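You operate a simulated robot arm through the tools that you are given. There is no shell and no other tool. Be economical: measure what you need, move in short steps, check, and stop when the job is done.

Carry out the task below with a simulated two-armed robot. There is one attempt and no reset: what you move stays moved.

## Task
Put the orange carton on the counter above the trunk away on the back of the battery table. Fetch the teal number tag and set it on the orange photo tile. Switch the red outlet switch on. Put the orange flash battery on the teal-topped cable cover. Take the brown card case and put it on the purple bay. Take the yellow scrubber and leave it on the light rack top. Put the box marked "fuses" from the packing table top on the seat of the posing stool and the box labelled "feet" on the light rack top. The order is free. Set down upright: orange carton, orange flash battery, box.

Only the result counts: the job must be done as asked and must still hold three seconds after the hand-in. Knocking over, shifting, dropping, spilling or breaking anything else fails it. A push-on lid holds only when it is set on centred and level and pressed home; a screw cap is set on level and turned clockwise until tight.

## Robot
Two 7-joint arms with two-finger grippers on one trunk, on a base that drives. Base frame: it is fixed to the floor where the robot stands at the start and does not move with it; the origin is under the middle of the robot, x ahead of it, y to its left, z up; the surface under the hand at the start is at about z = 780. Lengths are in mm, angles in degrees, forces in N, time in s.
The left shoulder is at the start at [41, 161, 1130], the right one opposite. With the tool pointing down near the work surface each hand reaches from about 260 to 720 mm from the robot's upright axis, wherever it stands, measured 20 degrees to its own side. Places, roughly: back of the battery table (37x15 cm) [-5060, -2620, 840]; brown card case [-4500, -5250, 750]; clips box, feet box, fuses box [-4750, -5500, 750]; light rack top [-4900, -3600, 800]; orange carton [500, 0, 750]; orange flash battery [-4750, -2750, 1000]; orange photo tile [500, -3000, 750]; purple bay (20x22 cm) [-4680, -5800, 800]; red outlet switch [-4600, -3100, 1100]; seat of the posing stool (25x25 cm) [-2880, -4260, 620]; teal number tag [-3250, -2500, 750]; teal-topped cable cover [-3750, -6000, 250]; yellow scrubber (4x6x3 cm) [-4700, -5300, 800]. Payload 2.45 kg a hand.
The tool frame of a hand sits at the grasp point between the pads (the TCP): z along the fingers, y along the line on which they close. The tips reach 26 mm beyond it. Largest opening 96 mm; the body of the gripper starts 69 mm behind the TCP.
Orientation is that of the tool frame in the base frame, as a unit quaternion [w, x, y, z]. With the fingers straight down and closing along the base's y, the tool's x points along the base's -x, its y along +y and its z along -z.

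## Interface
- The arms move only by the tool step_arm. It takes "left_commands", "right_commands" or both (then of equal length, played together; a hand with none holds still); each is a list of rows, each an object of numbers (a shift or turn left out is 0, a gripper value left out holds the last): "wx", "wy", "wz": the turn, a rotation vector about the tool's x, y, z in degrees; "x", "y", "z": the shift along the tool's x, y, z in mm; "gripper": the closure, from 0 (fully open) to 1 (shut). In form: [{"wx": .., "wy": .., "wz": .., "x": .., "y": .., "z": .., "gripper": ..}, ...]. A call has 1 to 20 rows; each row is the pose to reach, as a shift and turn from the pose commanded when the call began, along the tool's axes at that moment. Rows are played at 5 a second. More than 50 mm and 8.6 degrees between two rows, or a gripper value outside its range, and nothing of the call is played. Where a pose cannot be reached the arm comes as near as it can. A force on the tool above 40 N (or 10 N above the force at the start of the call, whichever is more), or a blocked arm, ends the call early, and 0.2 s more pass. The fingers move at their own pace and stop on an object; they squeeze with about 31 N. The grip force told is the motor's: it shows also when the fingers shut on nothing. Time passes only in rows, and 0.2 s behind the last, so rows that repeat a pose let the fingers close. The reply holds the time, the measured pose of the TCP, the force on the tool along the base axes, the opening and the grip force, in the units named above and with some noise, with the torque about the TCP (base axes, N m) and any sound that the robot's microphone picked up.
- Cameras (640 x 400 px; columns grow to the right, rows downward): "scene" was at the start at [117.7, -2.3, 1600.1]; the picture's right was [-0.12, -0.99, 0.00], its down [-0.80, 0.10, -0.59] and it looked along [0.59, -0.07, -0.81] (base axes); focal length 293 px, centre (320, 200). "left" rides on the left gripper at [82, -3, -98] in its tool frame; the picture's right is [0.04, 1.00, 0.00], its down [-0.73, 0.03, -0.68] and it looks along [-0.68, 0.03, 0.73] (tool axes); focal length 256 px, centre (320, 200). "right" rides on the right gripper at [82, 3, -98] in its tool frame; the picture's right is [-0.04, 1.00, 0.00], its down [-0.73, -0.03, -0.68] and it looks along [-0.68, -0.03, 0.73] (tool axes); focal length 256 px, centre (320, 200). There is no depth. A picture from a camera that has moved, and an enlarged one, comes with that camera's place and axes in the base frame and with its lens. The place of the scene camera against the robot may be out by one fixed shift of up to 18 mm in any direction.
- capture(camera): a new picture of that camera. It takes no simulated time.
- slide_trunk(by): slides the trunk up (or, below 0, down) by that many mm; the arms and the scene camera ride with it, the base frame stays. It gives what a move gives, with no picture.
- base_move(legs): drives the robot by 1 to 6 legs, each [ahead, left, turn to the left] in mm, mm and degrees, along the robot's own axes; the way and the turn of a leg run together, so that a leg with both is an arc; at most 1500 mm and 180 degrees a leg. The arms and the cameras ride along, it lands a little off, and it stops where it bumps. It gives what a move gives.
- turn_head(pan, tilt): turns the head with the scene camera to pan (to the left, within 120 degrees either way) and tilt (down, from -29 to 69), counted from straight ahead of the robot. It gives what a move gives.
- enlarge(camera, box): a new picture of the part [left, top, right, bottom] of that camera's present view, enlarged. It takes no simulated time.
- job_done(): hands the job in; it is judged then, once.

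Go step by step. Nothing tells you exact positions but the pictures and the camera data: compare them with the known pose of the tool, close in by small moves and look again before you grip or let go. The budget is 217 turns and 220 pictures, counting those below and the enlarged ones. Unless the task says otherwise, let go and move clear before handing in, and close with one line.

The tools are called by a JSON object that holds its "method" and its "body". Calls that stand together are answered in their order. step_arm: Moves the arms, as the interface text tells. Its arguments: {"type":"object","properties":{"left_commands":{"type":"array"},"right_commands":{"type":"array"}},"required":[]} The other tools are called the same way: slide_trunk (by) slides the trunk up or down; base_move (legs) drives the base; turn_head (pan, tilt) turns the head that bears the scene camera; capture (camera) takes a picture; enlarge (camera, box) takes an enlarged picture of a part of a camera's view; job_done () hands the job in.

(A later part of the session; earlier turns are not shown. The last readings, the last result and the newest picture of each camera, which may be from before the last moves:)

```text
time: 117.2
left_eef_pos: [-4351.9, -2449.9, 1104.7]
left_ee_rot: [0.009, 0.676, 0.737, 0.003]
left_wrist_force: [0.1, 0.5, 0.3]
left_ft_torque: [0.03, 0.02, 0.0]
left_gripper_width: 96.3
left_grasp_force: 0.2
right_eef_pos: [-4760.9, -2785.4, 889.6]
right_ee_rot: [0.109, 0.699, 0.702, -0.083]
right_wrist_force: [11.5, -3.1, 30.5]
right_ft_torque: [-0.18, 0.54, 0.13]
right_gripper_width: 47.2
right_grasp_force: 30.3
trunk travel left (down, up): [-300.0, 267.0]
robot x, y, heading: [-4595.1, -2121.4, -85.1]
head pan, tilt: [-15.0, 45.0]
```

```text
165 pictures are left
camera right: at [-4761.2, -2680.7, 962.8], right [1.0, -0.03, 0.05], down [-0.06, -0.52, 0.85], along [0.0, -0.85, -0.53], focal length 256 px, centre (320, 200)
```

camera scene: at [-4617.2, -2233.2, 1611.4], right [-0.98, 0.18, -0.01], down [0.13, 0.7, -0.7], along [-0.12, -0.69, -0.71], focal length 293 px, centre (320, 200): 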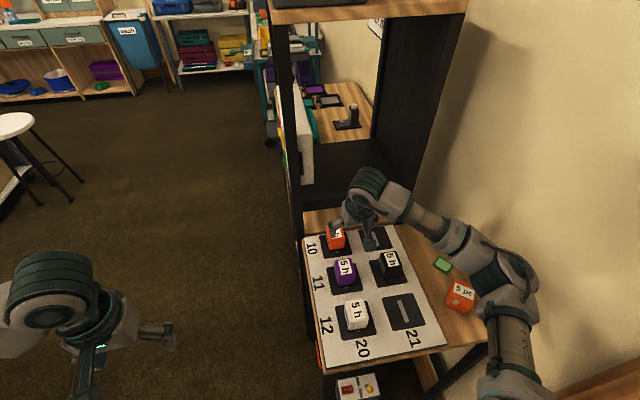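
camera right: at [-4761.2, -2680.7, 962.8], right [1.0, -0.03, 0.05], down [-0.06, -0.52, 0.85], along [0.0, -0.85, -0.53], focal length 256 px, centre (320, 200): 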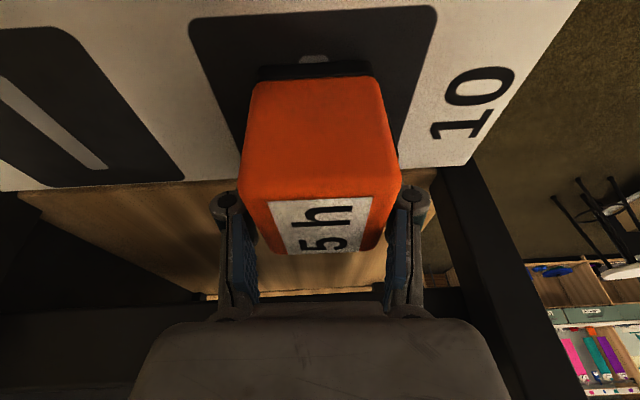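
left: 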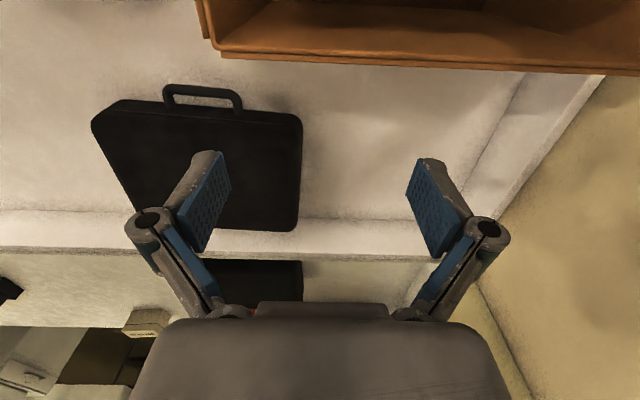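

Gripped. Lifting straight up slowly.

{"method": "step_arm", "body": {"right_commands": [{"x": -1, "z": -4}, {"x": -3, "z": -10}, {"x": -5, "z": -17}, {"x": -8, "z": -27}, {"x": -11, "z": -38}, {"x": -14, "z": -50}, {"x": -18, "z": -64}, {"x": -22, "z": -78}]}}

{"method": "capture", "body": {"camera": "right"}}

{"method": "capture", "body": {"camera": "scene"}}

```text
time: 119.0
left_eef_pos: [-4356.9, -2452.3, 1104.0]
left_ee_rot: [0.008, 0.677, 0.736, 0.005]
left_wrist_force: [-0.6, -0.2, 0.6]
left_ft_torque: [0.03, -0.01, 0.0]
left_gripper_width: 96.1
left_grasp_force: 0.1
right_eef_pos: [-4769.3, -2787.7, 965.8]
right_ee_rot: [0.106, 0.701, 0.7, -0.081]
right_wrist_force: [0.0, -0.2, -2.3]
right_ft_torque: [-0.04, 0.0, 0.0]
right_gripper_width: 47.1
right_grasp_force: 31.2
trunk travel left (down, up): [-300.0, 267.0]
robot x, y, heading: [-4597.7, -2125.6, -85.1]
head pan, tilt: [-15.0, 45.0]
```

```text
164 pictures are left
camera right: at [-4770.2, -2682.8, 1040.2], right [1.0, -0.04, 0.05], down [-0.06, -0.53, 0.85], along [0.0, -0.85, -0.53], focal length 256 px, centre (320, 200)
```

right: 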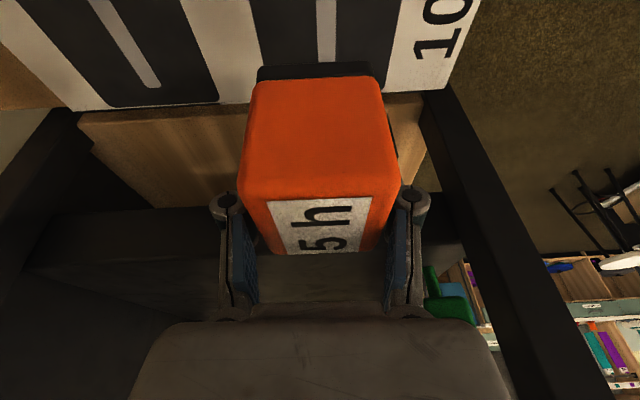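

```text
163 pictures are left
camera scene: at [-4599.8, -2233.1, 1611.7], right [-0.98, 0.17, 0.0], down [0.12, 0.7, -0.7], along [-0.12, -0.69, -0.71], focal length 293 px, centre (320, 200)
```

scene: 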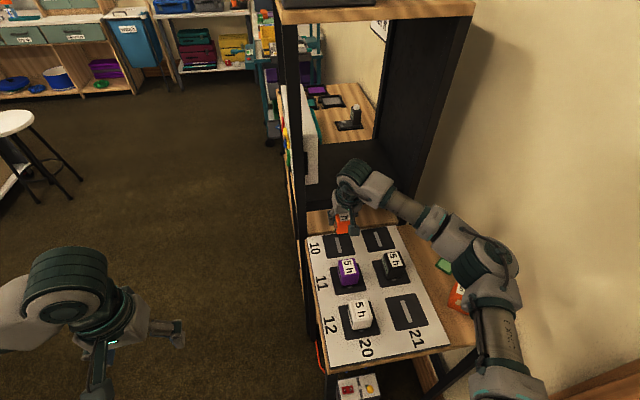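

The battery is out. Lifting higher and tucking the arm with its tilt kept.

{"method": "step_arm", "body": {"right_commands": [{"x": -8, "z": -29}, {"x": -16, "z": -58}, {"x": 22, "y": 6, "z": -77}, {"x": 60, "y": 12, "z": -96}, {"x": 98, "y": 18, "z": -115}, {"x": 136, "y": 24, "z": -134}, {"x": 174, "y": 29, "z": -152}, {"x": 212, "y": 34, "z": -170}, {"x": 249, "y": 39, "z": -189}]}}

{"method": "turn_head", "body": {"pan": 20, "tilt": 35}}

{"method": "capture", "body": {"camera": "scene"}}

```text
time: 121.0
left_eef_pos: [-4354.4, -2451.5, 1103.7]
left_ee_rot: [0.008, 0.676, 0.737, 0.004]
left_wrist_force: [0.1, 0.3, 0.2]
left_ft_torque: [-0.03, 0.02, 0.0]
left_gripper_width: 96.1
left_grasp_force: 0.1
right_eef_pos: [-4738.3, -2495.3, 1085.0]
right_ee_rot: [0.106, 0.701, 0.7, -0.081]
right_wrist_force: [0.4, -0.1, -3.3]
right_ft_torque: [-0.08, 0.0, -0.03]
right_gripper_width: 47.1
right_grasp_force: 31.6
trunk travel left (down, up): [-300.0, 267.0]
robot x, y, heading: [-4593.6, -2122.9, -85.2]
head pan, tilt: [-15.0, 45.0]
```

```text
time: 122.0
left_eef_pos: [-4354.6, -2453.1, 1104.8]
left_ee_rot: [0.007, 0.677, 0.736, 0.005]
left_wrist_force: [0.2, -0.4, 0.7]
left_ft_torque: [0.0, 0.03, -0.06]
left_gripper_width: 95.9
left_grasp_force: 0.0
right_eef_pos: [-4737.3, -2495.9, 1085.2]
right_ee_rot: [0.107, 0.702, 0.7, -0.08]
right_wrist_force: [0.1, -0.5, -3.3]
right_ft_torque: [-0.02, 0.01, -0.01]
right_gripper_width: 46.9
right_grasp_force: 30.7
trunk travel left (down, up): [-300.0, 267.0]
robot x, y, heading: [-4596.8, -2122.5, -84.9]
head pan, tilt: [20.0, 35.0]
```

```text
162 pictures are left
camera scene: at [-4546.4, -2231.3, 1626.6], right [-0.91, -0.42, 0.0], down [-0.24, 0.52, -0.82], along [0.34, -0.74, -0.58], focal length 293 px, centre (320, 200)
```

scene: 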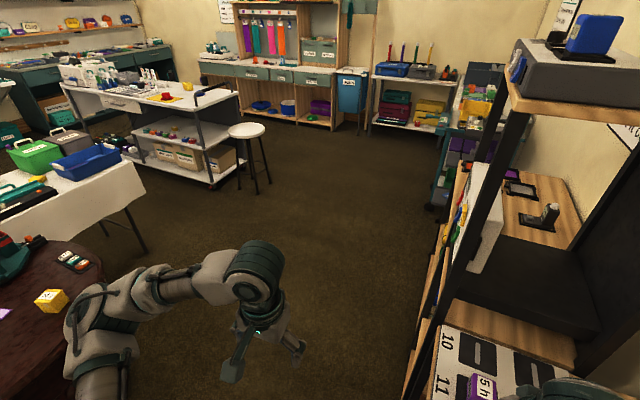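

Battery tucked. Next I go around to face the switchboard on the tower's front (facing -x) at about y -3050, keeping clear of the tower.

{"method": "base_move", "body": {"legs": [[0, 520, 0], [0, 0, -95], [0, 920, 0]]}}

{"method": "turn_head", "body": {"pan": 0, "tilt": 35}}

{"method": "capture", "body": {"camera": "scene"}}

```text
time: 133.4
left_eef_pos: [-4369.2, -3228.5, 1102.6]
left_ee_rot: [0.007, 1.0, 0.021, -0.003]
left_wrist_force: [-0.1, -0.2, 0.1]
left_ft_torque: [0.05, -0.02, 0.03]
left_gripper_width: 96.1
left_grasp_force: 0.1
right_eef_pos: [-4395.7, -2844.3, 1086.1]
right_ee_rot: [0.015, 0.991, -0.022, -0.133]
right_wrist_force: [-0.2, 0.3, -3.0]
right_ft_torque: [-0.01, 0.08, 0.04]
right_gripper_width: 47.0
right_grasp_force: 31.4
trunk travel left (down, up): [-300.0, 267.0]
robot x, y, heading: [-4034.3, -2999.6, -177.5]
head pan, tilt: [20.0, 35.0]
```

```text
time: 134.3
left_eef_pos: [-4366.3, -3226.9, 1105.5]
left_ee_rot: [0.008, 1.0, 0.022, -0.004]
left_wrist_force: [-0.1, -0.2, -0.7]
left_ft_torque: [0.04, 0.03, -0.01]
left_gripper_width: 95.9
left_grasp_force: 0.0
right_eef_pos: [-4393.0, -2843.2, 1086.3]
right_ee_rot: [0.015, 0.99, -0.022, -0.135]
right_wrist_force: [0.5, -0.1, -3.5]
right_ft_torque: [0.01, 0.07, -0.05]
right_gripper_width: 47.1
right_grasp_force: 31.4
trunk travel left (down, up): [-300.0, 267.0]
robot x, y, heading: [-4028.4, -3003.6, -177.6]
head pan, tilt: [0.0, 35.0]
```

```text
161 pictures are left
camera scene: at [-4143.9, -3003.6, 1626.6], right [-0.04, 1.0, 0.0], down [0.58, 0.03, -0.82], along [-0.82, -0.03, -0.58], focal length 293 px, centre (320, 200)
```

scene: 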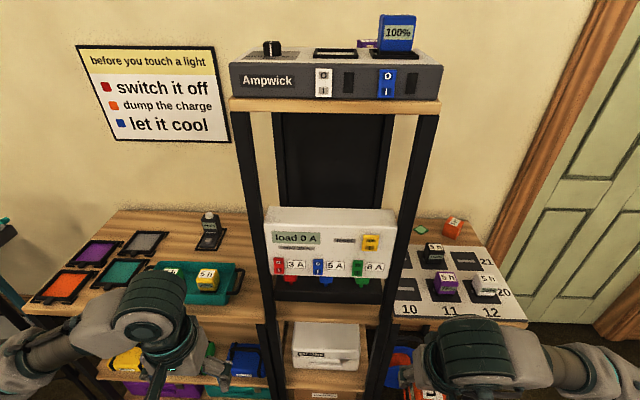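

The panel shows red, blue and green switches. Zooming in.

{"method": "enlarge", "body": {"camera": "scene", "box": [250, 195, 410, 295]}}

{"method": "capture", "body": {"camera": "left"}}

```text
4.00 times, centred on (330, 245) of scene
camera zoom: at [-4143.9, -3003.6, 1626.6], right [-0.04, 1.0, 0.0], down [0.58, 0.03, -0.82], along [-0.82, -0.03, -0.58], focal length 1173 px, centre (280, 20)
```

zoom: 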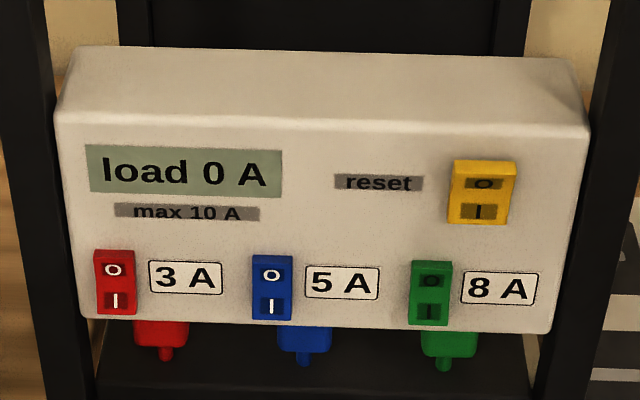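

```text
159 pictures are left
camera left: at [-4283.1, -3219.9, 1202.1], right [0.08, -1.0, 0.02], down [-0.73, -0.05, 0.69], along [-0.68, -0.07, -0.73], focal length 256 px, centre (320, 200)
```

left: 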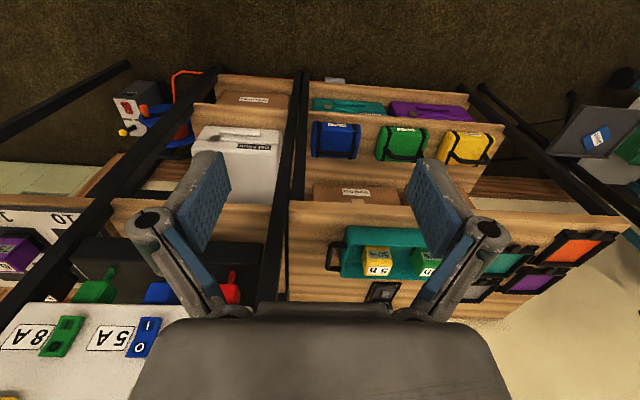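

The red rocker shows O at the top and I at the bottom, so I press the lower half. I'm bringing the closed left fingers up, pitched forward 60°, to view it closely.

{"method": "step_arm", "body": {"left_commands": [{"x": -10, "y": -14, "z": -7, "wy": -7.5, "gripper": 1}, {"x": -20, "y": -28, "z": -14, "wy": -15, "gripper": 1}, {"x": -32, "y": -42, "z": -21, "wy": -22.5, "gripper": 1}, {"x": -44, "y": -56, "z": -28, "wy": -30, "gripper": 1}, {"x": -56, "y": -70, "z": -35, "wy": -37.5, "gripper": 1}, {"x": -68, "y": -84, "z": -42, "wy": -45, "gripper": 1}, {"x": -80, "y": -98, "z": -49, "wy": -52.5, "gripper": 1}, {"x": -90, "y": -112, "z": -55, "wy": -60, "gripper": 1}, {"x": -90, "y": -112, "z": -55, "wy": -60, "gripper": 1}]}}

{"method": "capture", "body": {"camera": "left"}}

{"method": "capture", "body": {"camera": "scene"}}

```text
time: 136.3
left_eef_pos: [-4461.0, -3112.9, 1158.7]
left_ee_rot: [0.018, 0.863, 0.013, -0.505]
left_wrist_force: [-0.2, -0.7, 0.1]
left_ft_torque: [-0.02, 0.02, 0.01]
left_gripper_width: 0.1
left_grasp_force: 29.0
right_eef_pos: [-4393.9, -2839.5, 1086.1]
right_ee_rot: [0.016, 0.991, -0.023, -0.133]
right_wrist_force: [-0.2, 0.5, -3.3]
right_ft_torque: [-0.02, 0.08, 0.0]
right_gripper_width: 46.9
right_grasp_force: 31.4
trunk travel left (down, up): [-300.0, 267.0]
robot x, y, heading: [-4034.1, -3000.0, -177.6]
head pan, tilt: [0.0, 35.0]
```

```text
158 pictures are left
camera left: at [-4334.5, -3105.6, 1135.8], right [0.06, -1.0, -0.02], down [0.23, 0.0, 0.97], along [-0.97, -0.06, 0.23], focal length 256 px, centre (320, 200)
```

left: 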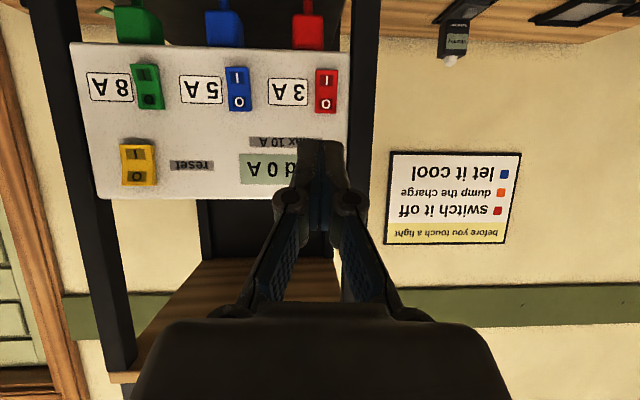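

```text
157 pictures are left
camera scene: at [-4144.4, -2996.1, 1626.6], right [-0.04, 1.0, 0.0], down [0.58, 0.02, -0.82], along [-0.82, -0.03, -0.58], focal length 293 px, centre (320, 200)
```

scene: 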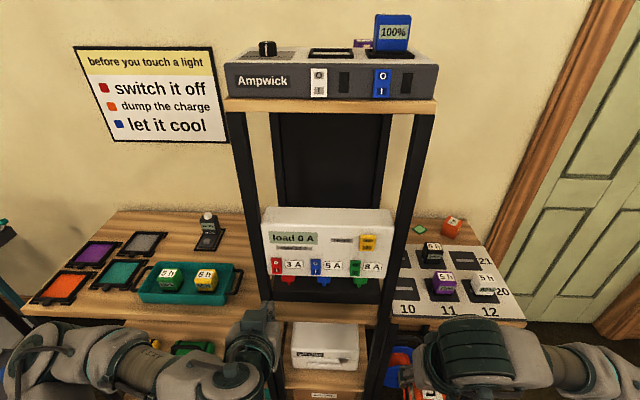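

The red I-half is at about y -3128, z 1072, panel face near x -4627. Moving the fingertip to just in front of it.

{"method": "step_arm", "body": {"left_commands": [{"x": 6, "y": 2, "z": 35}, {"x": 12, "y": 5, "z": 70}, {"x": 18, "y": 7, "z": 105}, {"x": 22, "y": 9, "z": 136}, {"x": 22, "y": 9, "z": 138}]}}

{"method": "capture", "body": {"camera": "left"}}

{"method": "enlarge", "body": {"camera": "scene", "box": [230, 200, 390, 300]}}

```text
time: 137.5
left_eef_pos: [-4568.0, -3129.0, 1072.0]
left_ee_rot: [0.019, 0.864, 0.013, -0.503]
left_wrist_force: [0.0, 0.1, 0.3]
left_ft_torque: [0.03, -0.01, 0.03]
left_gripper_width: 0.0
left_grasp_force: 28.7
right_eef_pos: [-4393.5, -2838.3, 1086.8]
right_ee_rot: [0.017, 0.99, -0.022, -0.135]
right_wrist_force: [0.1, -0.3, -3.4]
right_ft_torque: [-0.02, 0.1, -0.01]
right_gripper_width: 47.2
right_grasp_force: 31.3
trunk travel left (down, up): [-300.0, 267.0]
robot x, y, heading: [-4028.6, -2999.9, -177.6]
head pan, tilt: [0.0, 35.0]
```

```text
156 pictures are left
camera left: at [-4441.6, -3121.7, 1049.1], right [0.06, -1.0, -0.01], down [0.23, 0.0, 0.97], along [-0.97, -0.06, 0.23], focal length 256 px, centre (320, 200)
```

left: 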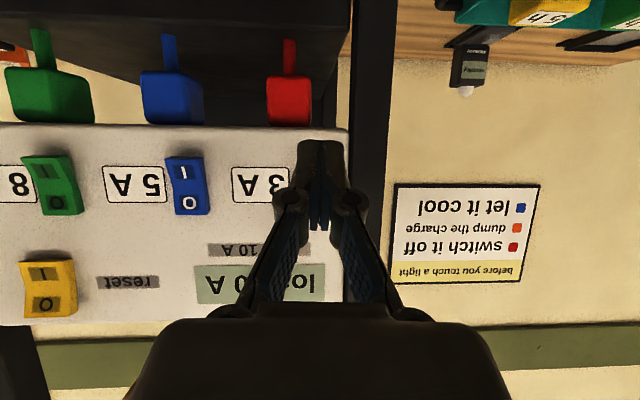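

```text
4.00 times, centred on (310, 250) of scene
camera zoom: at [-4144.4, -2996.3, 1626.6], right [-0.04, 1.0, 0.0], down [0.58, 0.02, -0.82], along [-0.82, -0.03, -0.58], focal length 1173 px, centre (360, 0)
```

zoom: 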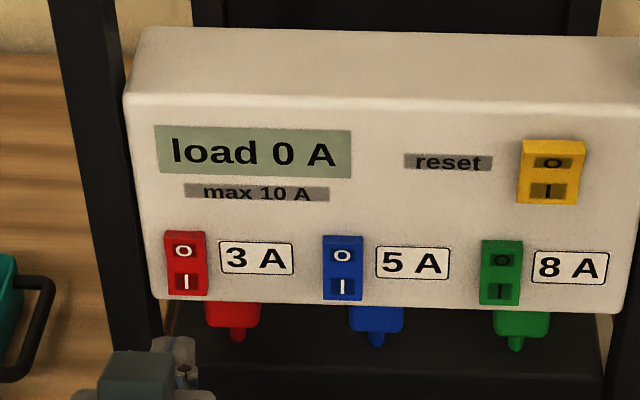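

The fingertip is lined up with the I-half. Pushing forward in small steps.

{"method": "step_arm", "body": {"left_commands": [{"x": -10, "y": -1, "z": 17}, {"x": -13, "y": -1, "z": 23}, {"x": -15, "y": -1, "z": 27}, {"x": -17, "y": -1, "z": 31}, {"x": -19, "y": -1, "z": 34}, {"x": -21, "y": -1, "z": 37}]}}

{"method": "enlarge", "body": {"camera": "scene", "box": [230, 200, 390, 300]}}

```text
time: 138.9
left_eef_pos: [-4608.9, -3129.6, 1071.8]
left_ee_rot: [0.018, 0.864, 0.012, -0.503]
left_wrist_force: [15.9, -0.4, -5.1]
left_ft_torque: [-0.06, -0.2, -0.11]
left_gripper_width: 0.0
left_grasp_force: 29.2
right_eef_pos: [-4392.1, -2839.4, 1086.6]
right_ee_rot: [0.016, 0.99, -0.022, -0.135]
right_wrist_force: [0.3, 1.1, -4.0]
right_ft_torque: [0.0, 0.1, -0.02]
right_gripper_width: 46.6
right_grasp_force: 31.5
trunk travel left (down, up): [-300.0, 267.0]
robot x, y, heading: [-4028.5, -3003.3, -177.7]
head pan, tilt: [0.0, 35.0]
```

```text
4.00 times, centred on (310, 250) of scene
camera zoom: at [-4142.1, -2996.6, 1626.6], right [-0.04, 1.0, 0.0], down [0.58, 0.02, -0.82], along [-0.82, -0.03, -0.58], focal length 1173 px, centre (360, 0)
```

zoom: 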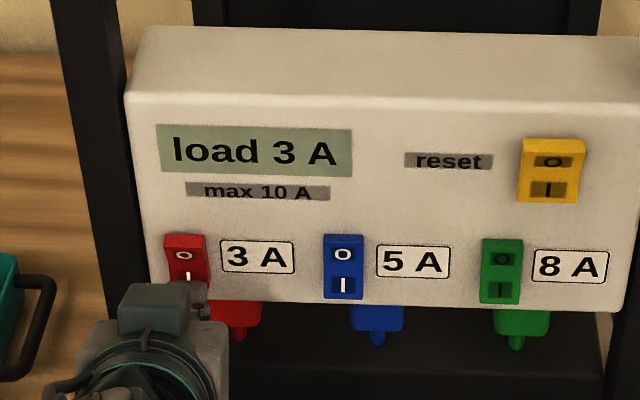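

The display now reads "load 3 A": the red switch is on. Retracting the left hand to its tucked pose.

{"method": "step_arm", "body": {"left_commands": [{"x": 20, "y": 2, "z": -35}, {"x": 40, "y": 4, "z": -70}, {"x": 52, "y": 18, "z": -105, "wy": 7, "gripper": 0.5}, {"x": 58, "y": 32, "z": -120, "wy": 14, "gripper": 0}, {"x": 63, "y": 46, "z": -135, "wy": 21, "gripper": 0}, {"x": 68, "y": 60, "z": -150, "wy": 28, "gripper": 0}, {"x": 73, "y": 74, "z": -165, "wy": 36, "gripper": 0}, {"x": 78, "y": 88, "z": -180, "wy": 44, "gripper": 0}, {"x": 83, "y": 102, "z": -195, "wy": 52, "gripper": 0}, {"x": 88, "y": 117, "z": -209, "wy": 60, "gripper": 0}]}}

{"method": "turn_head", "body": {"pan": 90, "tilt": 20}}

{"method": "capture", "body": {"camera": "scene"}}

{"method": "turn_head", "body": {"pan": 45, "tilt": 35}}

{"method": "capture", "body": {"camera": "scene"}}

```text
time: 141.1
left_eef_pos: [-4379.5, -3236.9, 1101.3]
left_ee_rot: [0.009, 1.0, 0.02, -0.003]
left_wrist_force: [-0.1, 0.3, -0.4]
left_ft_torque: [0.02, 0.03, -0.01]
left_gripper_width: 96.1
left_grasp_force: 0.1
right_eef_pos: [-4393.0, -2839.6, 1086.4]
right_ee_rot: [0.016, 0.991, -0.022, -0.134]
right_wrist_force: [0.6, -0.3, -2.8]
right_ft_torque: [-0.02, 0.06, 0.02]
right_gripper_width: 47.0
right_grasp_force: 31.0
trunk travel left (down, up): [-300.0, 267.0]
robot x, y, heading: [-4031.8, -2998.9, -177.7]
head pan, tilt: [0.0, 35.0]
```

```text
time: 142.7
left_eef_pos: [-4381.3, -3238.0, 1101.2]
left_ee_rot: [0.009, 1.0, 0.021, -0.004]
left_wrist_force: [-0.4, -0.6, 0.5]
left_ft_torque: [0.01, 0.0, 0.02]
left_gripper_width: 96.2
left_grasp_force: 0.0
right_eef_pos: [-4392.9, -2838.7, 1085.5]
right_ee_rot: [0.015, 0.991, -0.023, -0.133]
right_wrist_force: [0.2, -0.6, -3.1]
right_ft_torque: [-0.02, 0.08, -0.02]
right_gripper_width: 47.2
right_grasp_force: 30.8
trunk travel left (down, up): [-300.0, 267.0]
robot x, y, heading: [-4032.5, -3001.4, -177.6]
head pan, tilt: [90.0, 20.0]
```

```text
153 pictures are left
camera scene: at [-4052.6, -3087.0, 1650.8], right [-1.0, -0.04, 0.0], down [-0.01, 0.34, -0.94], along [0.04, -0.94, -0.34], focal length 293 px, centre (320, 200)
```

scene: 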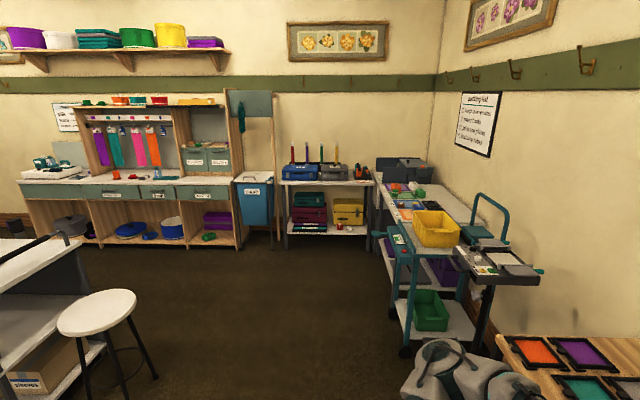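

```text
time: 143.8
left_eef_pos: [-4380.3, -3238.2, 1101.6]
left_ee_rot: [0.01, 1.0, 0.02, -0.004]
left_wrist_force: [0.9, 0.1, -0.6]
left_ft_torque: [0.03, 0.01, -0.03]
left_gripper_width: 96.0
left_grasp_force: 0.0
right_eef_pos: [-4392.7, -2839.4, 1086.3]
right_ee_rot: [0.017, 0.991, -0.023, -0.133]
right_wrist_force: [0.3, -0.1, -3.4]
right_ft_torque: [0.01, 0.04, 0.03]
right_gripper_width: 47.1
right_grasp_force: 31.8
trunk travel left (down, up): [-300.0, 267.0]
robot x, y, heading: [-4032.2, -2996.7, -177.7]
head pan, tilt: [45.0, 35.0]
```

```text
152 pictures are left
camera scene: at [-4115.9, -3058.8, 1626.7], right [-0.74, 0.68, 0.0], down [0.39, 0.42, -0.82], along [-0.55, -0.6, -0.58], focal length 293 px, centre (320, 200)
```

scene: 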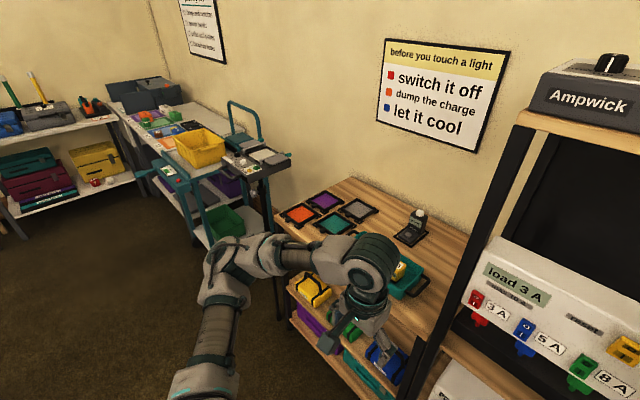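

The switch is done. Now I'm heading down the room toward the packing table and the shelf with the cable cover.

{"method": "base_move", "body": {"legs": [[-200, 0, 0], [0, 0, 87.7], [1350, 0, 0]]}}

{"method": "turn_head", "body": {"pan": 0, "tilt": 30}}

{"method": "capture", "body": {"camera": "scene"}}

{"method": "turn_head", "body": {"pan": -40, "tilt": 30}}

{"method": "capture", "body": {"camera": "scene"}}

```text
time: 155.6
left_eef_pos: [-3605.7, -4704.8, 1101.2]
left_ee_rot: [0.01, 0.71, 0.704, 0.004]
left_wrist_force: [-0.4, -0.3, -0.1]
left_ft_torque: [-0.03, -0.01, 0.02]
left_gripper_width: 95.7
left_grasp_force: 0.0
right_eef_pos: [-4002.8, -4697.0, 1086.8]
right_ee_rot: [0.103, 0.733, 0.666, -0.086]
right_wrist_force: [0.8, -0.5, -3.9]
right_ft_torque: [-0.03, 0.01, -0.04]
right_gripper_width: 46.9
right_grasp_force: 30.8
trunk travel left (down, up): [-300.0, 267.0]
robot x, y, heading: [-3825.7, -4338.9, -90.5]
head pan, tilt: [45.0, 35.0]
```

```text
time: 156.7
left_eef_pos: [-3605.0, -4701.2, 1102.4]
left_ee_rot: [0.01, 0.71, 0.704, 0.003]
left_wrist_force: [0.1, -0.6, 0.2]
left_ft_torque: [-0.01, 0.02, -0.03]
left_gripper_width: 96.1
left_grasp_force: 0.1
right_eef_pos: [-4002.2, -4694.0, 1087.7]
right_ee_rot: [0.105, 0.733, 0.666, -0.087]
right_wrist_force: [0.4, 0.2, -4.4]
right_ft_torque: [-0.06, 0.02, 0.01]
right_gripper_width: 47.0
right_grasp_force: 30.9
trunk travel left (down, up): [-300.0, 267.0]
robot x, y, heading: [-3825.5, -4343.8, -90.3]
head pan, tilt: [0.0, 30.0]
```

```text
151 pictures are left
camera scene: at [-3816.8, -4461.1, 1634.3], right [-1.0, 0.01, 0.0], down [0.0, 0.5, -0.86], along [-0.01, -0.86, -0.5], focal length 293 px, centre (320, 200)
```

scene: 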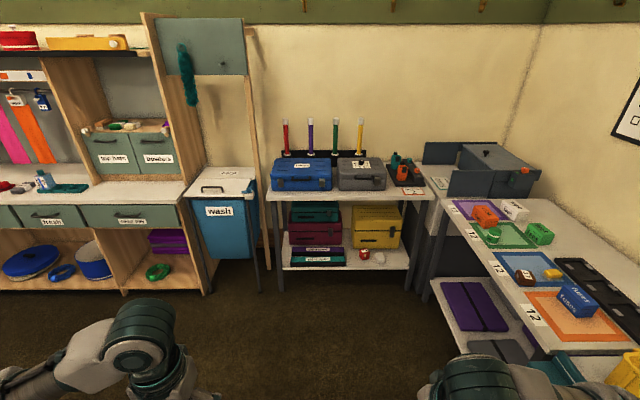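

```text
time: 157.8
left_eef_pos: [-3603.8, -4701.6, 1102.5]
left_ee_rot: [0.011, 0.71, 0.705, 0.002]
left_wrist_force: [-0.1, -0.3, -0.1]
left_ft_torque: [0.0, -0.02, -0.01]
left_gripper_width: 96.0
left_grasp_force: 0.0
right_eef_pos: [-4003.5, -4693.3, 1087.4]
right_ee_rot: [0.105, 0.733, 0.666, -0.087]
right_wrist_force: [0.1, -0.4, -3.5]
right_ft_torque: [-0.07, 0.01, 0.02]
right_gripper_width: 47.2
right_grasp_force: 30.7
trunk travel left (down, up): [-300.0, 267.0]
robot x, y, heading: [-3827.9, -4341.2, -90.6]
head pan, tilt: [-40.0, 30.0]
```

```text
150 pictures are left
camera scene: at [-3874.9, -4439.4, 1634.4], right [-0.76, 0.65, 0.0], down [0.32, 0.38, -0.86], along [-0.56, -0.66, -0.5], focal length 293 px, centre (320, 200)
```

scene: 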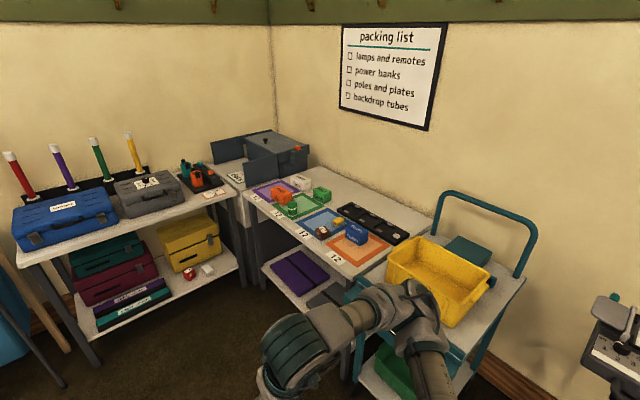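

The lower shelf holds flat bars at the front. Zooming in there and on the packing table.

{"method": "turn_head", "body": {"pan": 0, "tilt": 30}}

{"method": "enlarge", "body": {"camera": "scene", "box": [260, 180, 440, 292]}}

{"method": "enlarge", "body": {"camera": "scene", "box": [430, 150, 640, 350]}}

```text
time: 158.8
left_eef_pos: [-3605.4, -4701.3, 1102.9]
left_ee_rot: [0.011, 0.71, 0.704, 0.002]
left_wrist_force: [0.3, -0.2, 1.1]
left_ft_torque: [0.04, -0.02, 0.01]
left_gripper_width: 96.1
left_grasp_force: 0.1
right_eef_pos: [-4003.7, -4694.8, 1086.7]
right_ee_rot: [0.105, 0.733, 0.666, -0.087]
right_wrist_force: [0.0, 0.7, -4.0]
right_ft_torque: [-0.04, -0.02, 0.0]
right_gripper_width: 47.2
right_grasp_force: 30.8
trunk travel left (down, up): [-300.0, 267.0]
robot x, y, heading: [-3824.5, -4343.9, -90.4]
head pan, tilt: [0.0, 30.0]
```

```text
3.56 times, centred on (350, 236) of scene
camera zoom: at [-3817.0, -4460.9, 1634.4], right [-1.0, 0.01, 0.0], down [0.0, 0.5, -0.86], along [-0.01, -0.86, -0.5], focal length 1043 px, centre (213, 72)
```

zoom: 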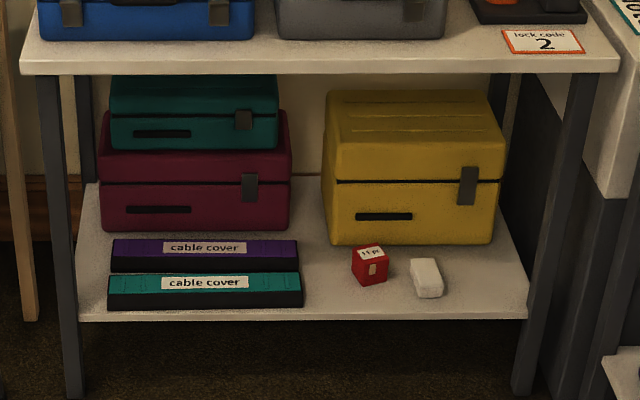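

```text
2.00 times, centred on (535, 250) of scene
camera zoom: at [-3817.0, -4460.9, 1634.4], right [-1.0, 0.01, 0.0], down [0.0, 0.5, -0.86], along [-0.01, -0.86, -0.5], focal length 587 px, centre (-110, 100)
```

zoom: 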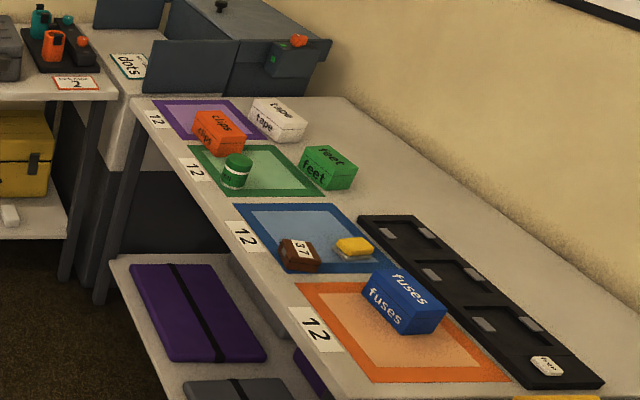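

The teal cable cover lies along the front of the lower shelf (x about -3634 to -4010, y about -6000). I'll raise the left hand, move in front of it, and lower the trunk in stages.

{"method": "step_arm", "body": {"left_commands": [{"z": -35, "x": 10}, {"z": -70, "x": 20}, {"z": -105, "x": 30}, {"z": -140, "x": 40}, {"z": -175, "x": 50}, {"z": -210, "x": 60}]}}

{"method": "base_move", "body": {"legs": [[400, 275, 0], [550, 0, 0.5]]}}

{"method": "turn_head", "body": {"pan": -15, "tilt": 50}}

{"method": "capture", "body": {"camera": "scene"}}

```text
time: 160.2
left_eef_pos: [-3611.1, -4635.5, 1313.0]
left_ee_rot: [0.011, 0.71, 0.704, 0.002]
left_wrist_force: [-0.7, 0.1, 0.8]
left_ft_torque: [-0.02, -0.01, -0.02]
left_gripper_width: 95.8
left_grasp_force: 0.1
right_eef_pos: [-4003.9, -4693.2, 1088.0]
right_ee_rot: [0.106, 0.733, 0.666, -0.088]
right_wrist_force: [0.6, 0.3, -3.1]
right_ft_torque: [-0.08, 0.03, 0.0]
right_gripper_width: 46.9
right_grasp_force: 30.8
trunk travel left (down, up): [-300.0, 267.0]
robot x, y, heading: [-3826.8, -4340.9, -90.4]
head pan, tilt: [0.0, 30.0]
```

```text
time: 165.9
left_eef_pos: [-3353.0, -5589.8, 1313.8]
left_ee_rot: [0.012, 0.709, 0.705, 0.004]
left_wrist_force: [-0.2, 0.4, -1.2]
left_ft_torque: [0.0, -0.01, -0.02]
left_gripper_width: 95.8
left_grasp_force: 0.1
right_eef_pos: [-3746.8, -5647.7, 1086.6]
right_ee_rot: [0.107, 0.732, 0.667, -0.085]
right_wrist_force: [0.1, 0.5, -4.2]
right_ft_torque: [-0.06, 0.02, -0.01]
right_gripper_width: 46.9
right_grasp_force: 30.7
trunk travel left (down, up): [-300.0, 267.0]
robot x, y, heading: [-3564.2, -5292.7, -90.2]
head pan, tilt: [0.0, 30.0]
```

```text
time: 166.7
left_eef_pos: [-3351.1, -5586.6, 1314.2]
left_ee_rot: [0.011, 0.709, 0.705, 0.003]
left_wrist_force: [0.6, 0.0, -0.5]
left_ft_torque: [-0.02, 0.0, 0.0]
left_gripper_width: 96.0
left_grasp_force: 0.0
right_eef_pos: [-3743.6, -5643.7, 1087.8]
right_ee_rot: [0.106, 0.733, 0.666, -0.088]
right_wrist_force: [1.0, 0.9, -3.2]
right_ft_torque: [-0.08, 0.0, 0.01]
right_gripper_width: 47.0
right_grasp_force: 31.1
trunk travel left (down, up): [-300.0, 267.0]
robot x, y, heading: [-3564.7, -5298.0, -90.2]
head pan, tilt: [-15.0, 50.0]
```

```text
147 pictures are left
camera scene: at [-3577.9, -5397.1, 1605.0], right [-0.96, 0.26, 0.0], down [0.2, 0.74, -0.64], along [-0.17, -0.62, -0.77], focal length 293 px, centre (320, 200)
```

scene: 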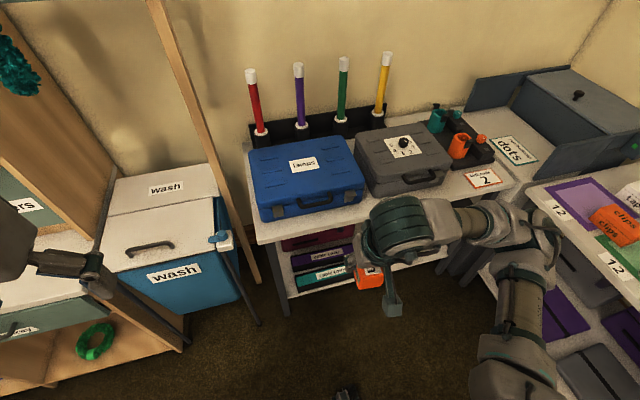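

Moving 170 mm nearer, then lowering the trunk fully.

{"method": "base_move", "body": {"legs": [[170, 0, 0]]}}

{"method": "slide_trunk", "body": {"by": -295}}

{"method": "turn_head", "body": {"pan": -25, "tilt": 55}}

{"method": "capture", "body": {"camera": "scene"}}

{"method": "capture", "body": {"camera": "right"}}

```text
time: 168.1
left_eef_pos: [-3346.7, -5749.1, 1314.0]
left_ee_rot: [0.012, 0.709, 0.706, 0.001]
left_wrist_force: [0.5, -0.6, 0.5]
left_ft_torque: [0.04, 0.01, 0.03]
left_gripper_width: 96.4
left_grasp_force: 0.2
right_eef_pos: [-3739.5, -5810.2, 1088.0]
right_ee_rot: [0.106, 0.731, 0.668, -0.088]
right_wrist_force: [-0.6, -0.1, -3.6]
right_ft_torque: [-0.1, 0.06, 0.01]
right_gripper_width: 46.9
right_grasp_force: 31.0
trunk travel left (down, up): [-300.0, 267.0]
robot x, y, heading: [-3566.8, -5463.1, -90.1]
head pan, tilt: [-15.0, 50.0]
```

```text
time: 171.1
left_eef_pos: [-3349.8, -5873.9, 913.9]
left_ee_rot: [-0.123, 0.697, 0.693, 0.135]
left_wrist_force: [-0.3, -0.1, 0.3]
left_ft_torque: [-0.01, -0.01, 0.03]
left_gripper_width: 96.3
left_grasp_force: 0.0
right_eef_pos: [-3741.0, -5836.5, 734.6]
right_ee_rot: [0.024, 0.738, 0.674, -0.012]
right_wrist_force: [-1.2, 0.2, -2.9]
right_ft_torque: [-0.07, -0.01, 0.01]
right_gripper_width: 46.9
right_grasp_force: 31.3
trunk travel left (down, up): [-5.0, 562.0]
robot x, y, heading: [-3565.4, -5459.5, -90.1]
head pan, tilt: [-15.0, 50.0]
```

```text
time: 171.8
left_eef_pos: [-3348.4, -5874.1, 913.7]
left_ee_rot: [-0.123, 0.697, 0.693, 0.135]
left_wrist_force: [-0.3, -0.7, -1.1]
left_ft_torque: [-0.02, 0.0, 0.03]
left_gripper_width: 95.8
left_grasp_force: 0.0
right_eef_pos: [-3741.2, -5836.4, 734.3]
right_ee_rot: [0.022, 0.738, 0.674, -0.012]
right_wrist_force: [0.4, -0.3, -3.3]
right_ft_torque: [-0.05, 0.04, 0.0]
right_gripper_width: 47.1
right_grasp_force: 31.0
trunk travel left (down, up): [-5.0, 562.0]
robot x, y, heading: [-3566.3, -5461.8, -90.3]
head pan, tilt: [-25.0, 55.0]
```

```text
146 pictures are left
camera scene: at [-3587.3, -5858.0, 1243.1], right [-0.91, 0.42, 0.0], down [0.35, 0.75, -0.57], along [-0.24, -0.51, -0.82], focal length 293 px, centre (320, 200)
```

scene: 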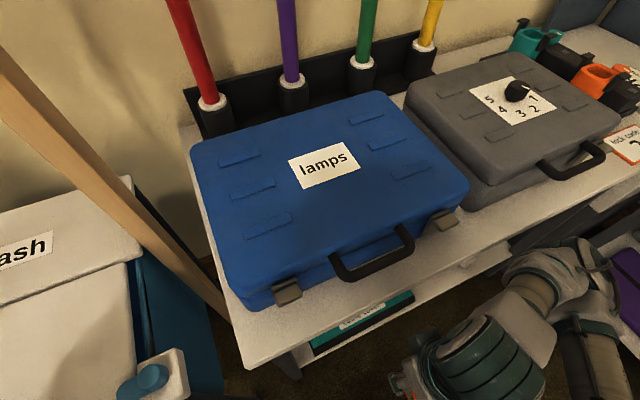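

```text
145 pictures are left
camera right: at [-3732.1, -5750.1, 828.2], right [0.99, -0.13, 0.02], down [-0.11, -0.69, 0.71], along [-0.08, -0.71, -0.7], focal length 256 px, centre (320, 200)
```

right: 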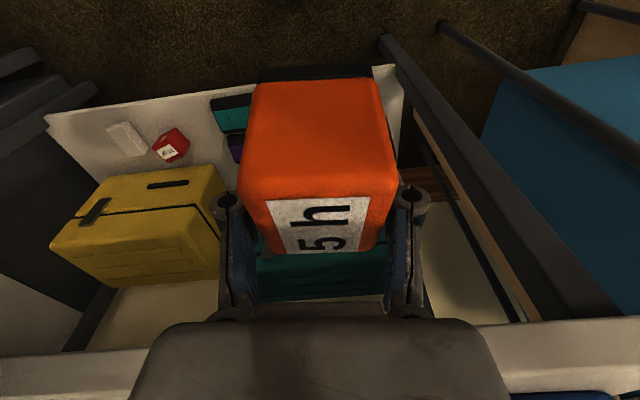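

Lowering the trunk also pitched the upper body forward. I'm checking around before anything else.

{"method": "turn_head", "body": {"pan": 40, "tilt": 45}}

{"method": "capture", "body": {"camera": "scene"}}

{"method": "capture", "body": {"camera": "left"}}

```text
time: 173.2
left_eef_pos: [-3348.4, -5875.0, 913.0]
left_ee_rot: [-0.123, 0.697, 0.693, 0.136]
left_wrist_force: [0.3, 0.3, 0.0]
left_ft_torque: [0.05, 0.08, -0.02]
left_gripper_width: 96.1
left_grasp_force: 0.1
right_eef_pos: [-3741.5, -5836.6, 733.3]
right_ee_rot: [0.022, 0.739, 0.673, -0.011]
right_wrist_force: [-0.5, -0.8, -3.3]
right_ft_torque: [-0.08, 0.04, -0.02]
right_gripper_width: 47.1
right_grasp_force: 31.3
trunk travel left (down, up): [-5.0, 562.0]
robot x, y, heading: [-3565.8, -5462.1, -90.0]
head pan, tilt: [40.0, 45.0]
```

```text
144 pictures are left
camera scene: at [-3504.6, -5855.3, 1256.5], right [-0.77, -0.64, 0.0], down [-0.45, 0.55, -0.7], along [0.45, -0.54, -0.71], focal length 293 px, centre (320, 200)
```

scene: 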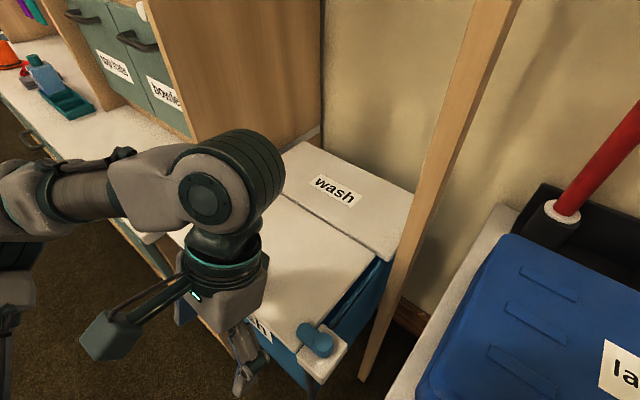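

```text
143 pictures are left
camera left: at [-3353.3, -5834.1, 1034.5], right [1.0, 0.03, 0.03], down [0.01, -0.93, 0.37], along [0.04, -0.37, -0.93], focal length 256 px, centre (320, 200)
```

left: 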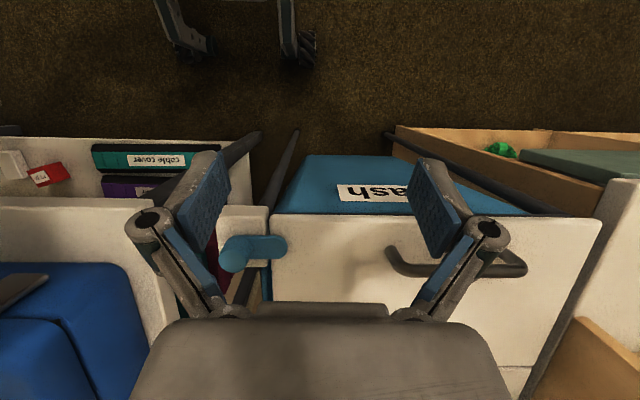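

The torso folds forward as it lowers, so the shoulders are now about 280 mm further ahead. I'm backing the base up by 260 mm to compensate.

{"method": "base_move", "body": {"legs": [[-260, 0, 0]]}}

{"method": "turn_head", "body": {"pan": -15, "tilt": 45}}

{"method": "capture", "body": {"camera": "scene"}}

```text
time: 175.1
left_eef_pos: [-3346.9, -5611.1, 914.1]
left_ee_rot: [-0.122, 0.698, 0.693, 0.136]
left_wrist_force: [0.0, 1.2, 0.3]
left_ft_torque: [-0.02, 0.04, -0.03]
left_gripper_width: 95.7
left_grasp_force: 0.0
right_eef_pos: [-3741.7, -5572.9, 733.8]
right_ee_rot: [0.023, 0.739, 0.674, -0.012]
right_wrist_force: [0.1, -0.2, -3.9]
right_ft_torque: [-0.09, 0.01, -0.04]
right_gripper_width: 47.0
right_grasp_force: 31.2
trunk travel left (down, up): [-5.0, 562.0]
robot x, y, heading: [-3567.9, -5200.0, -90.1]
head pan, tilt: [40.0, 45.0]
```

```text
time: 176.3
left_eef_pos: [-3348.7, -5606.2, 915.8]
left_ee_rot: [-0.121, 0.698, 0.693, 0.134]
left_wrist_force: [-0.1, -1.1, -0.3]
left_ft_torque: [0.0, 0.0, -0.01]
left_gripper_width: 95.9
left_grasp_force: 0.0
right_eef_pos: [-3742.1, -5568.9, 736.6]
right_ee_rot: [0.025, 0.738, 0.674, -0.013]
right_wrist_force: [0.6, -0.3, -2.3]
right_ft_torque: [-0.08, 0.01, -0.02]
right_gripper_width: 46.8
right_grasp_force: 31.2
trunk travel left (down, up): [-5.0, 562.0]
robot x, y, heading: [-3564.5, -5197.7, -90.2]
head pan, tilt: [-15.0, 45.0]
```

```text
142 pictures are left
camera scene: at [-3577.2, -5608.6, 1256.4], right [-0.97, 0.26, 0.0], down [0.18, 0.69, -0.7], along [-0.18, -0.68, -0.71], focal length 293 px, centre (320, 200)
```

scene: 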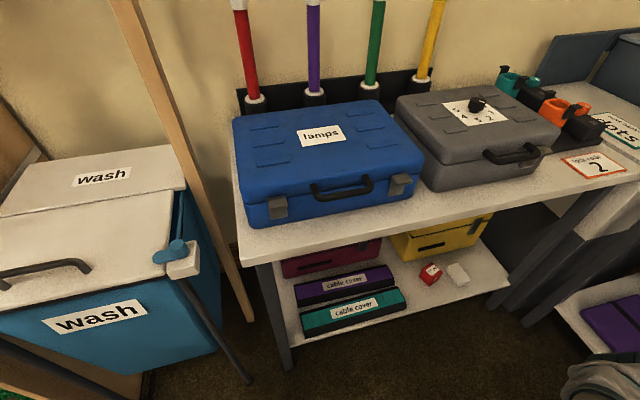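

I have a clear view of the teal cover: top near z 245, y about -6015, x -3810 ± 190. Lowering the right hand in front of the shelf.

{"method": "step_arm", "body": {"right_commands": [{"x": -14, "z": 39}, {"x": -27, "z": 79}, {"x": -40, "z": 118}, {"x": -53, "z": 157}, {"x": -67, "z": 197}, {"x": -80, "z": 236}, {"x": -93, "z": 275}, {"x": -107, "z": 315}, {"x": -120, "z": 354}, {"x": -133, "z": 394}]}}

{"method": "capture", "body": {"camera": "right"}}

{"method": "capture", "body": {"camera": "scene"}}

```text
time: 178.5
left_eef_pos: [-3347.9, -5607.4, 915.4]
left_ee_rot: [-0.121, 0.698, 0.693, 0.135]
left_wrist_force: [-0.3, -0.2, -0.4]
left_ft_torque: [0.04, -0.01, -0.03]
left_gripper_width: 96.0
left_grasp_force: 0.1
right_eef_pos: [-3746.4, -5722.6, 348.9]
right_ee_rot: [0.025, 0.738, 0.674, -0.013]
right_wrist_force: [0.3, 0.0, -3.2]
right_ft_torque: [-0.1, -0.01, -0.01]
right_gripper_width: 47.0
right_grasp_force: 31.0
trunk travel left (down, up): [-5.0, 562.0]
robot x, y, heading: [-3563.0, -5199.6, -89.9]
head pan, tilt: [-15.0, 45.0]
```

```text
141 pictures are left
camera right: at [-3736.8, -5634.9, 443.3], right [0.99, -0.13, 0.02], down [-0.11, -0.69, 0.72], along [-0.08, -0.71, -0.7], focal length 256 px, centre (320, 200)
```

right: 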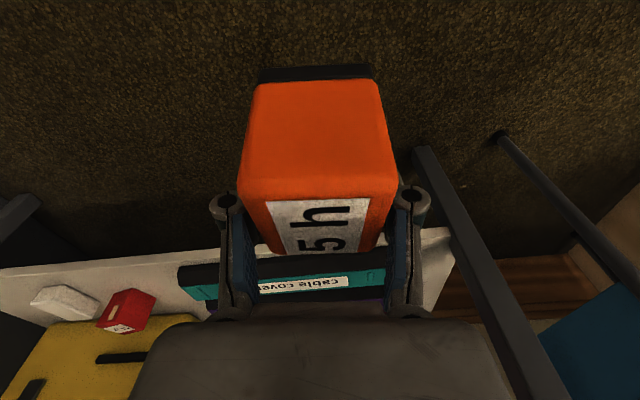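

```text
140 pictures are left
camera scene: at [-3577.3, -5609.6, 1255.9], right [-0.97, 0.26, 0.0], down [0.18, 0.69, -0.7], along [-0.18, -0.68, -0.71], focal length 293 px, centre (320, 200)
```

scene: 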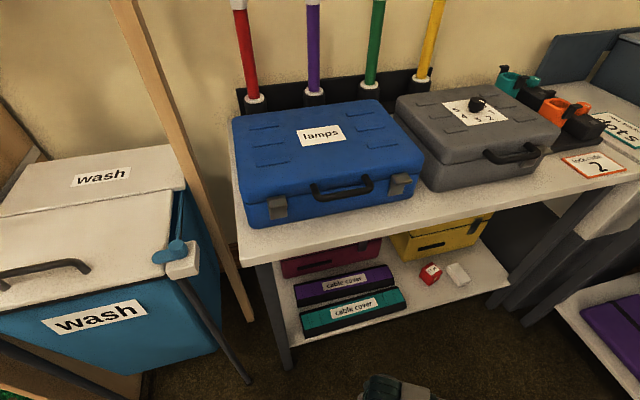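

{"method": "enlarge", "body": {"camera": "right", "box": [170, 225, 470, 325]}}

{"method": "enlarge", "body": {"camera": "scene", "box": [240, 220, 480, 370]}}

```text
2.13 times, centred on (320, 275) of right
camera zoom: at [-3736.8, -5634.9, 443.3], right [0.99, -0.13, 0.02], down [-0.11, -0.69, 0.72], along [-0.08, -0.71, -0.7], focal length 546 px, centre (320, 40)
```

zoom: 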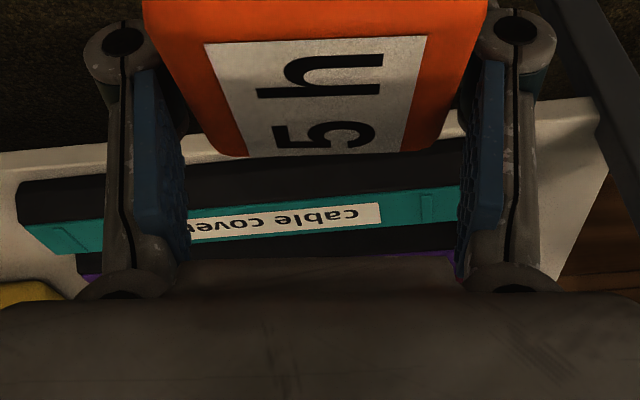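

```text
2.67 times, centred on (360, 295) of scene
camera zoom: at [-3577.3, -5609.6, 1255.9], right [-0.97, 0.26, 0.0], down [0.18, 0.69, -0.7], along [-0.18, -0.68, -0.71], focal length 782 px, centre (213, -53)
```

zoom: 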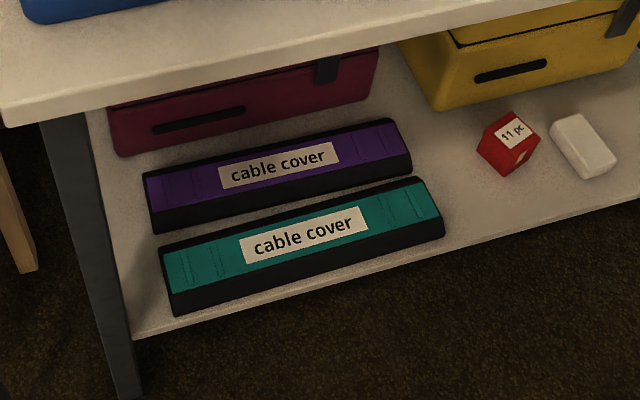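

The cover's flat teal top spans about y -6003 to -6060 at z 250. Setting the tilt so the battery is upright, squaring its yaw, and moving forward above it.

{"method": "step_arm", "body": {"right_commands": [{"x": -20, "z": 0, "wy": -3, "wz": -1.5}, {"x": -50, "y": 0, "z": 2, "wy": -6, "wz": -3}, {"x": -85, "y": -1, "z": 5, "wy": -9, "wz": -4.5}, {"x": -125, "y": -1, "z": 8, "wy": -12.7, "wz": -5.5}, {"x": -165, "y": -2, "z": 11, "wy": -12.7, "wz": -5.5}, {"x": -203, "y": -2, "z": 14, "wy": -12.7, "wz": -5.5}, {"x": -238, "y": -3, "z": 17, "wy": -12.7, "wz": -5.5}, {"x": -238, "y": -3, "z": 17, "wy": -12.7, "wz": -5.5}]}}

{"method": "capture", "body": {"camera": "right"}}

{"method": "capture", "body": {"camera": "scene"}}

```text
time: 180.3
left_eef_pos: [-3347.5, -5606.3, 916.4]
left_ee_rot: [-0.12, 0.698, 0.693, 0.134]
left_wrist_force: [0.7, 0.4, -0.4]
left_ft_torque: [0.01, 0.02, 0.03]
left_gripper_width: 96.1
left_grasp_force: 0.1
right_eef_pos: [-3772.6, -5963.9, 345.4]
right_ee_rot: [0.099, 0.699, 0.702, -0.097]
right_wrist_force: [0.3, -0.1, -3.4]
right_ft_torque: [-0.05, 0.0, 0.03]
right_gripper_width: 46.9
right_grasp_force: 31.0
trunk travel left (down, up): [-5.0, 562.0]
robot x, y, heading: [-3563.6, -5197.2, -90.4]
head pan, tilt: [-15.0, 45.0]
```

```text
137 pictures are left
camera right: at [-3770.1, -5857.2, 418.7], right [1.0, -0.03, 0.01], down [-0.03, -0.52, 0.85], along [-0.02, -0.85, -0.52], focal length 256 px, centre (320, 200)
```

right: 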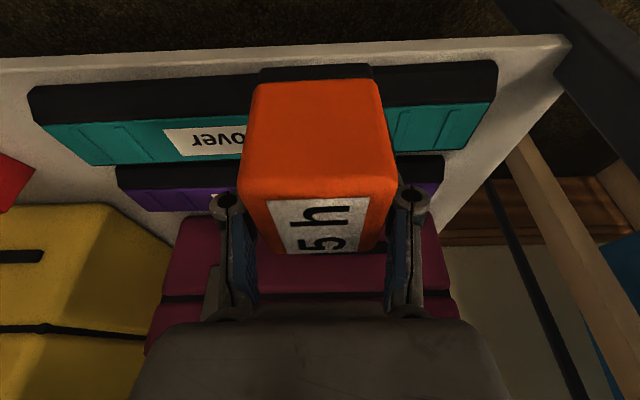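

```text
136 pictures are left
camera scene: at [-3576.6, -5610.0, 1256.0], right [-0.97, 0.26, 0.0], down [0.18, 0.69, -0.7], along [-0.19, -0.68, -0.71], focal length 293 px, centre (320, 200)
```

scene: 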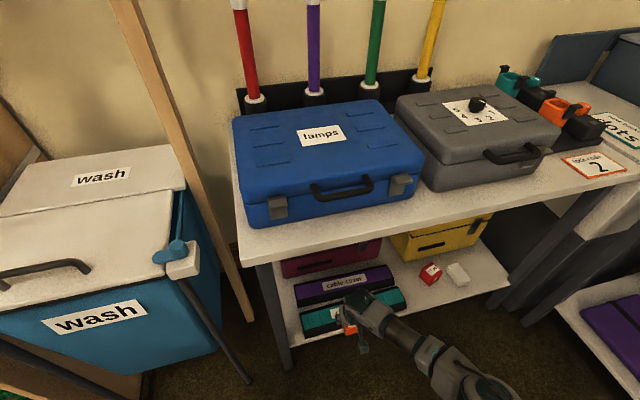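

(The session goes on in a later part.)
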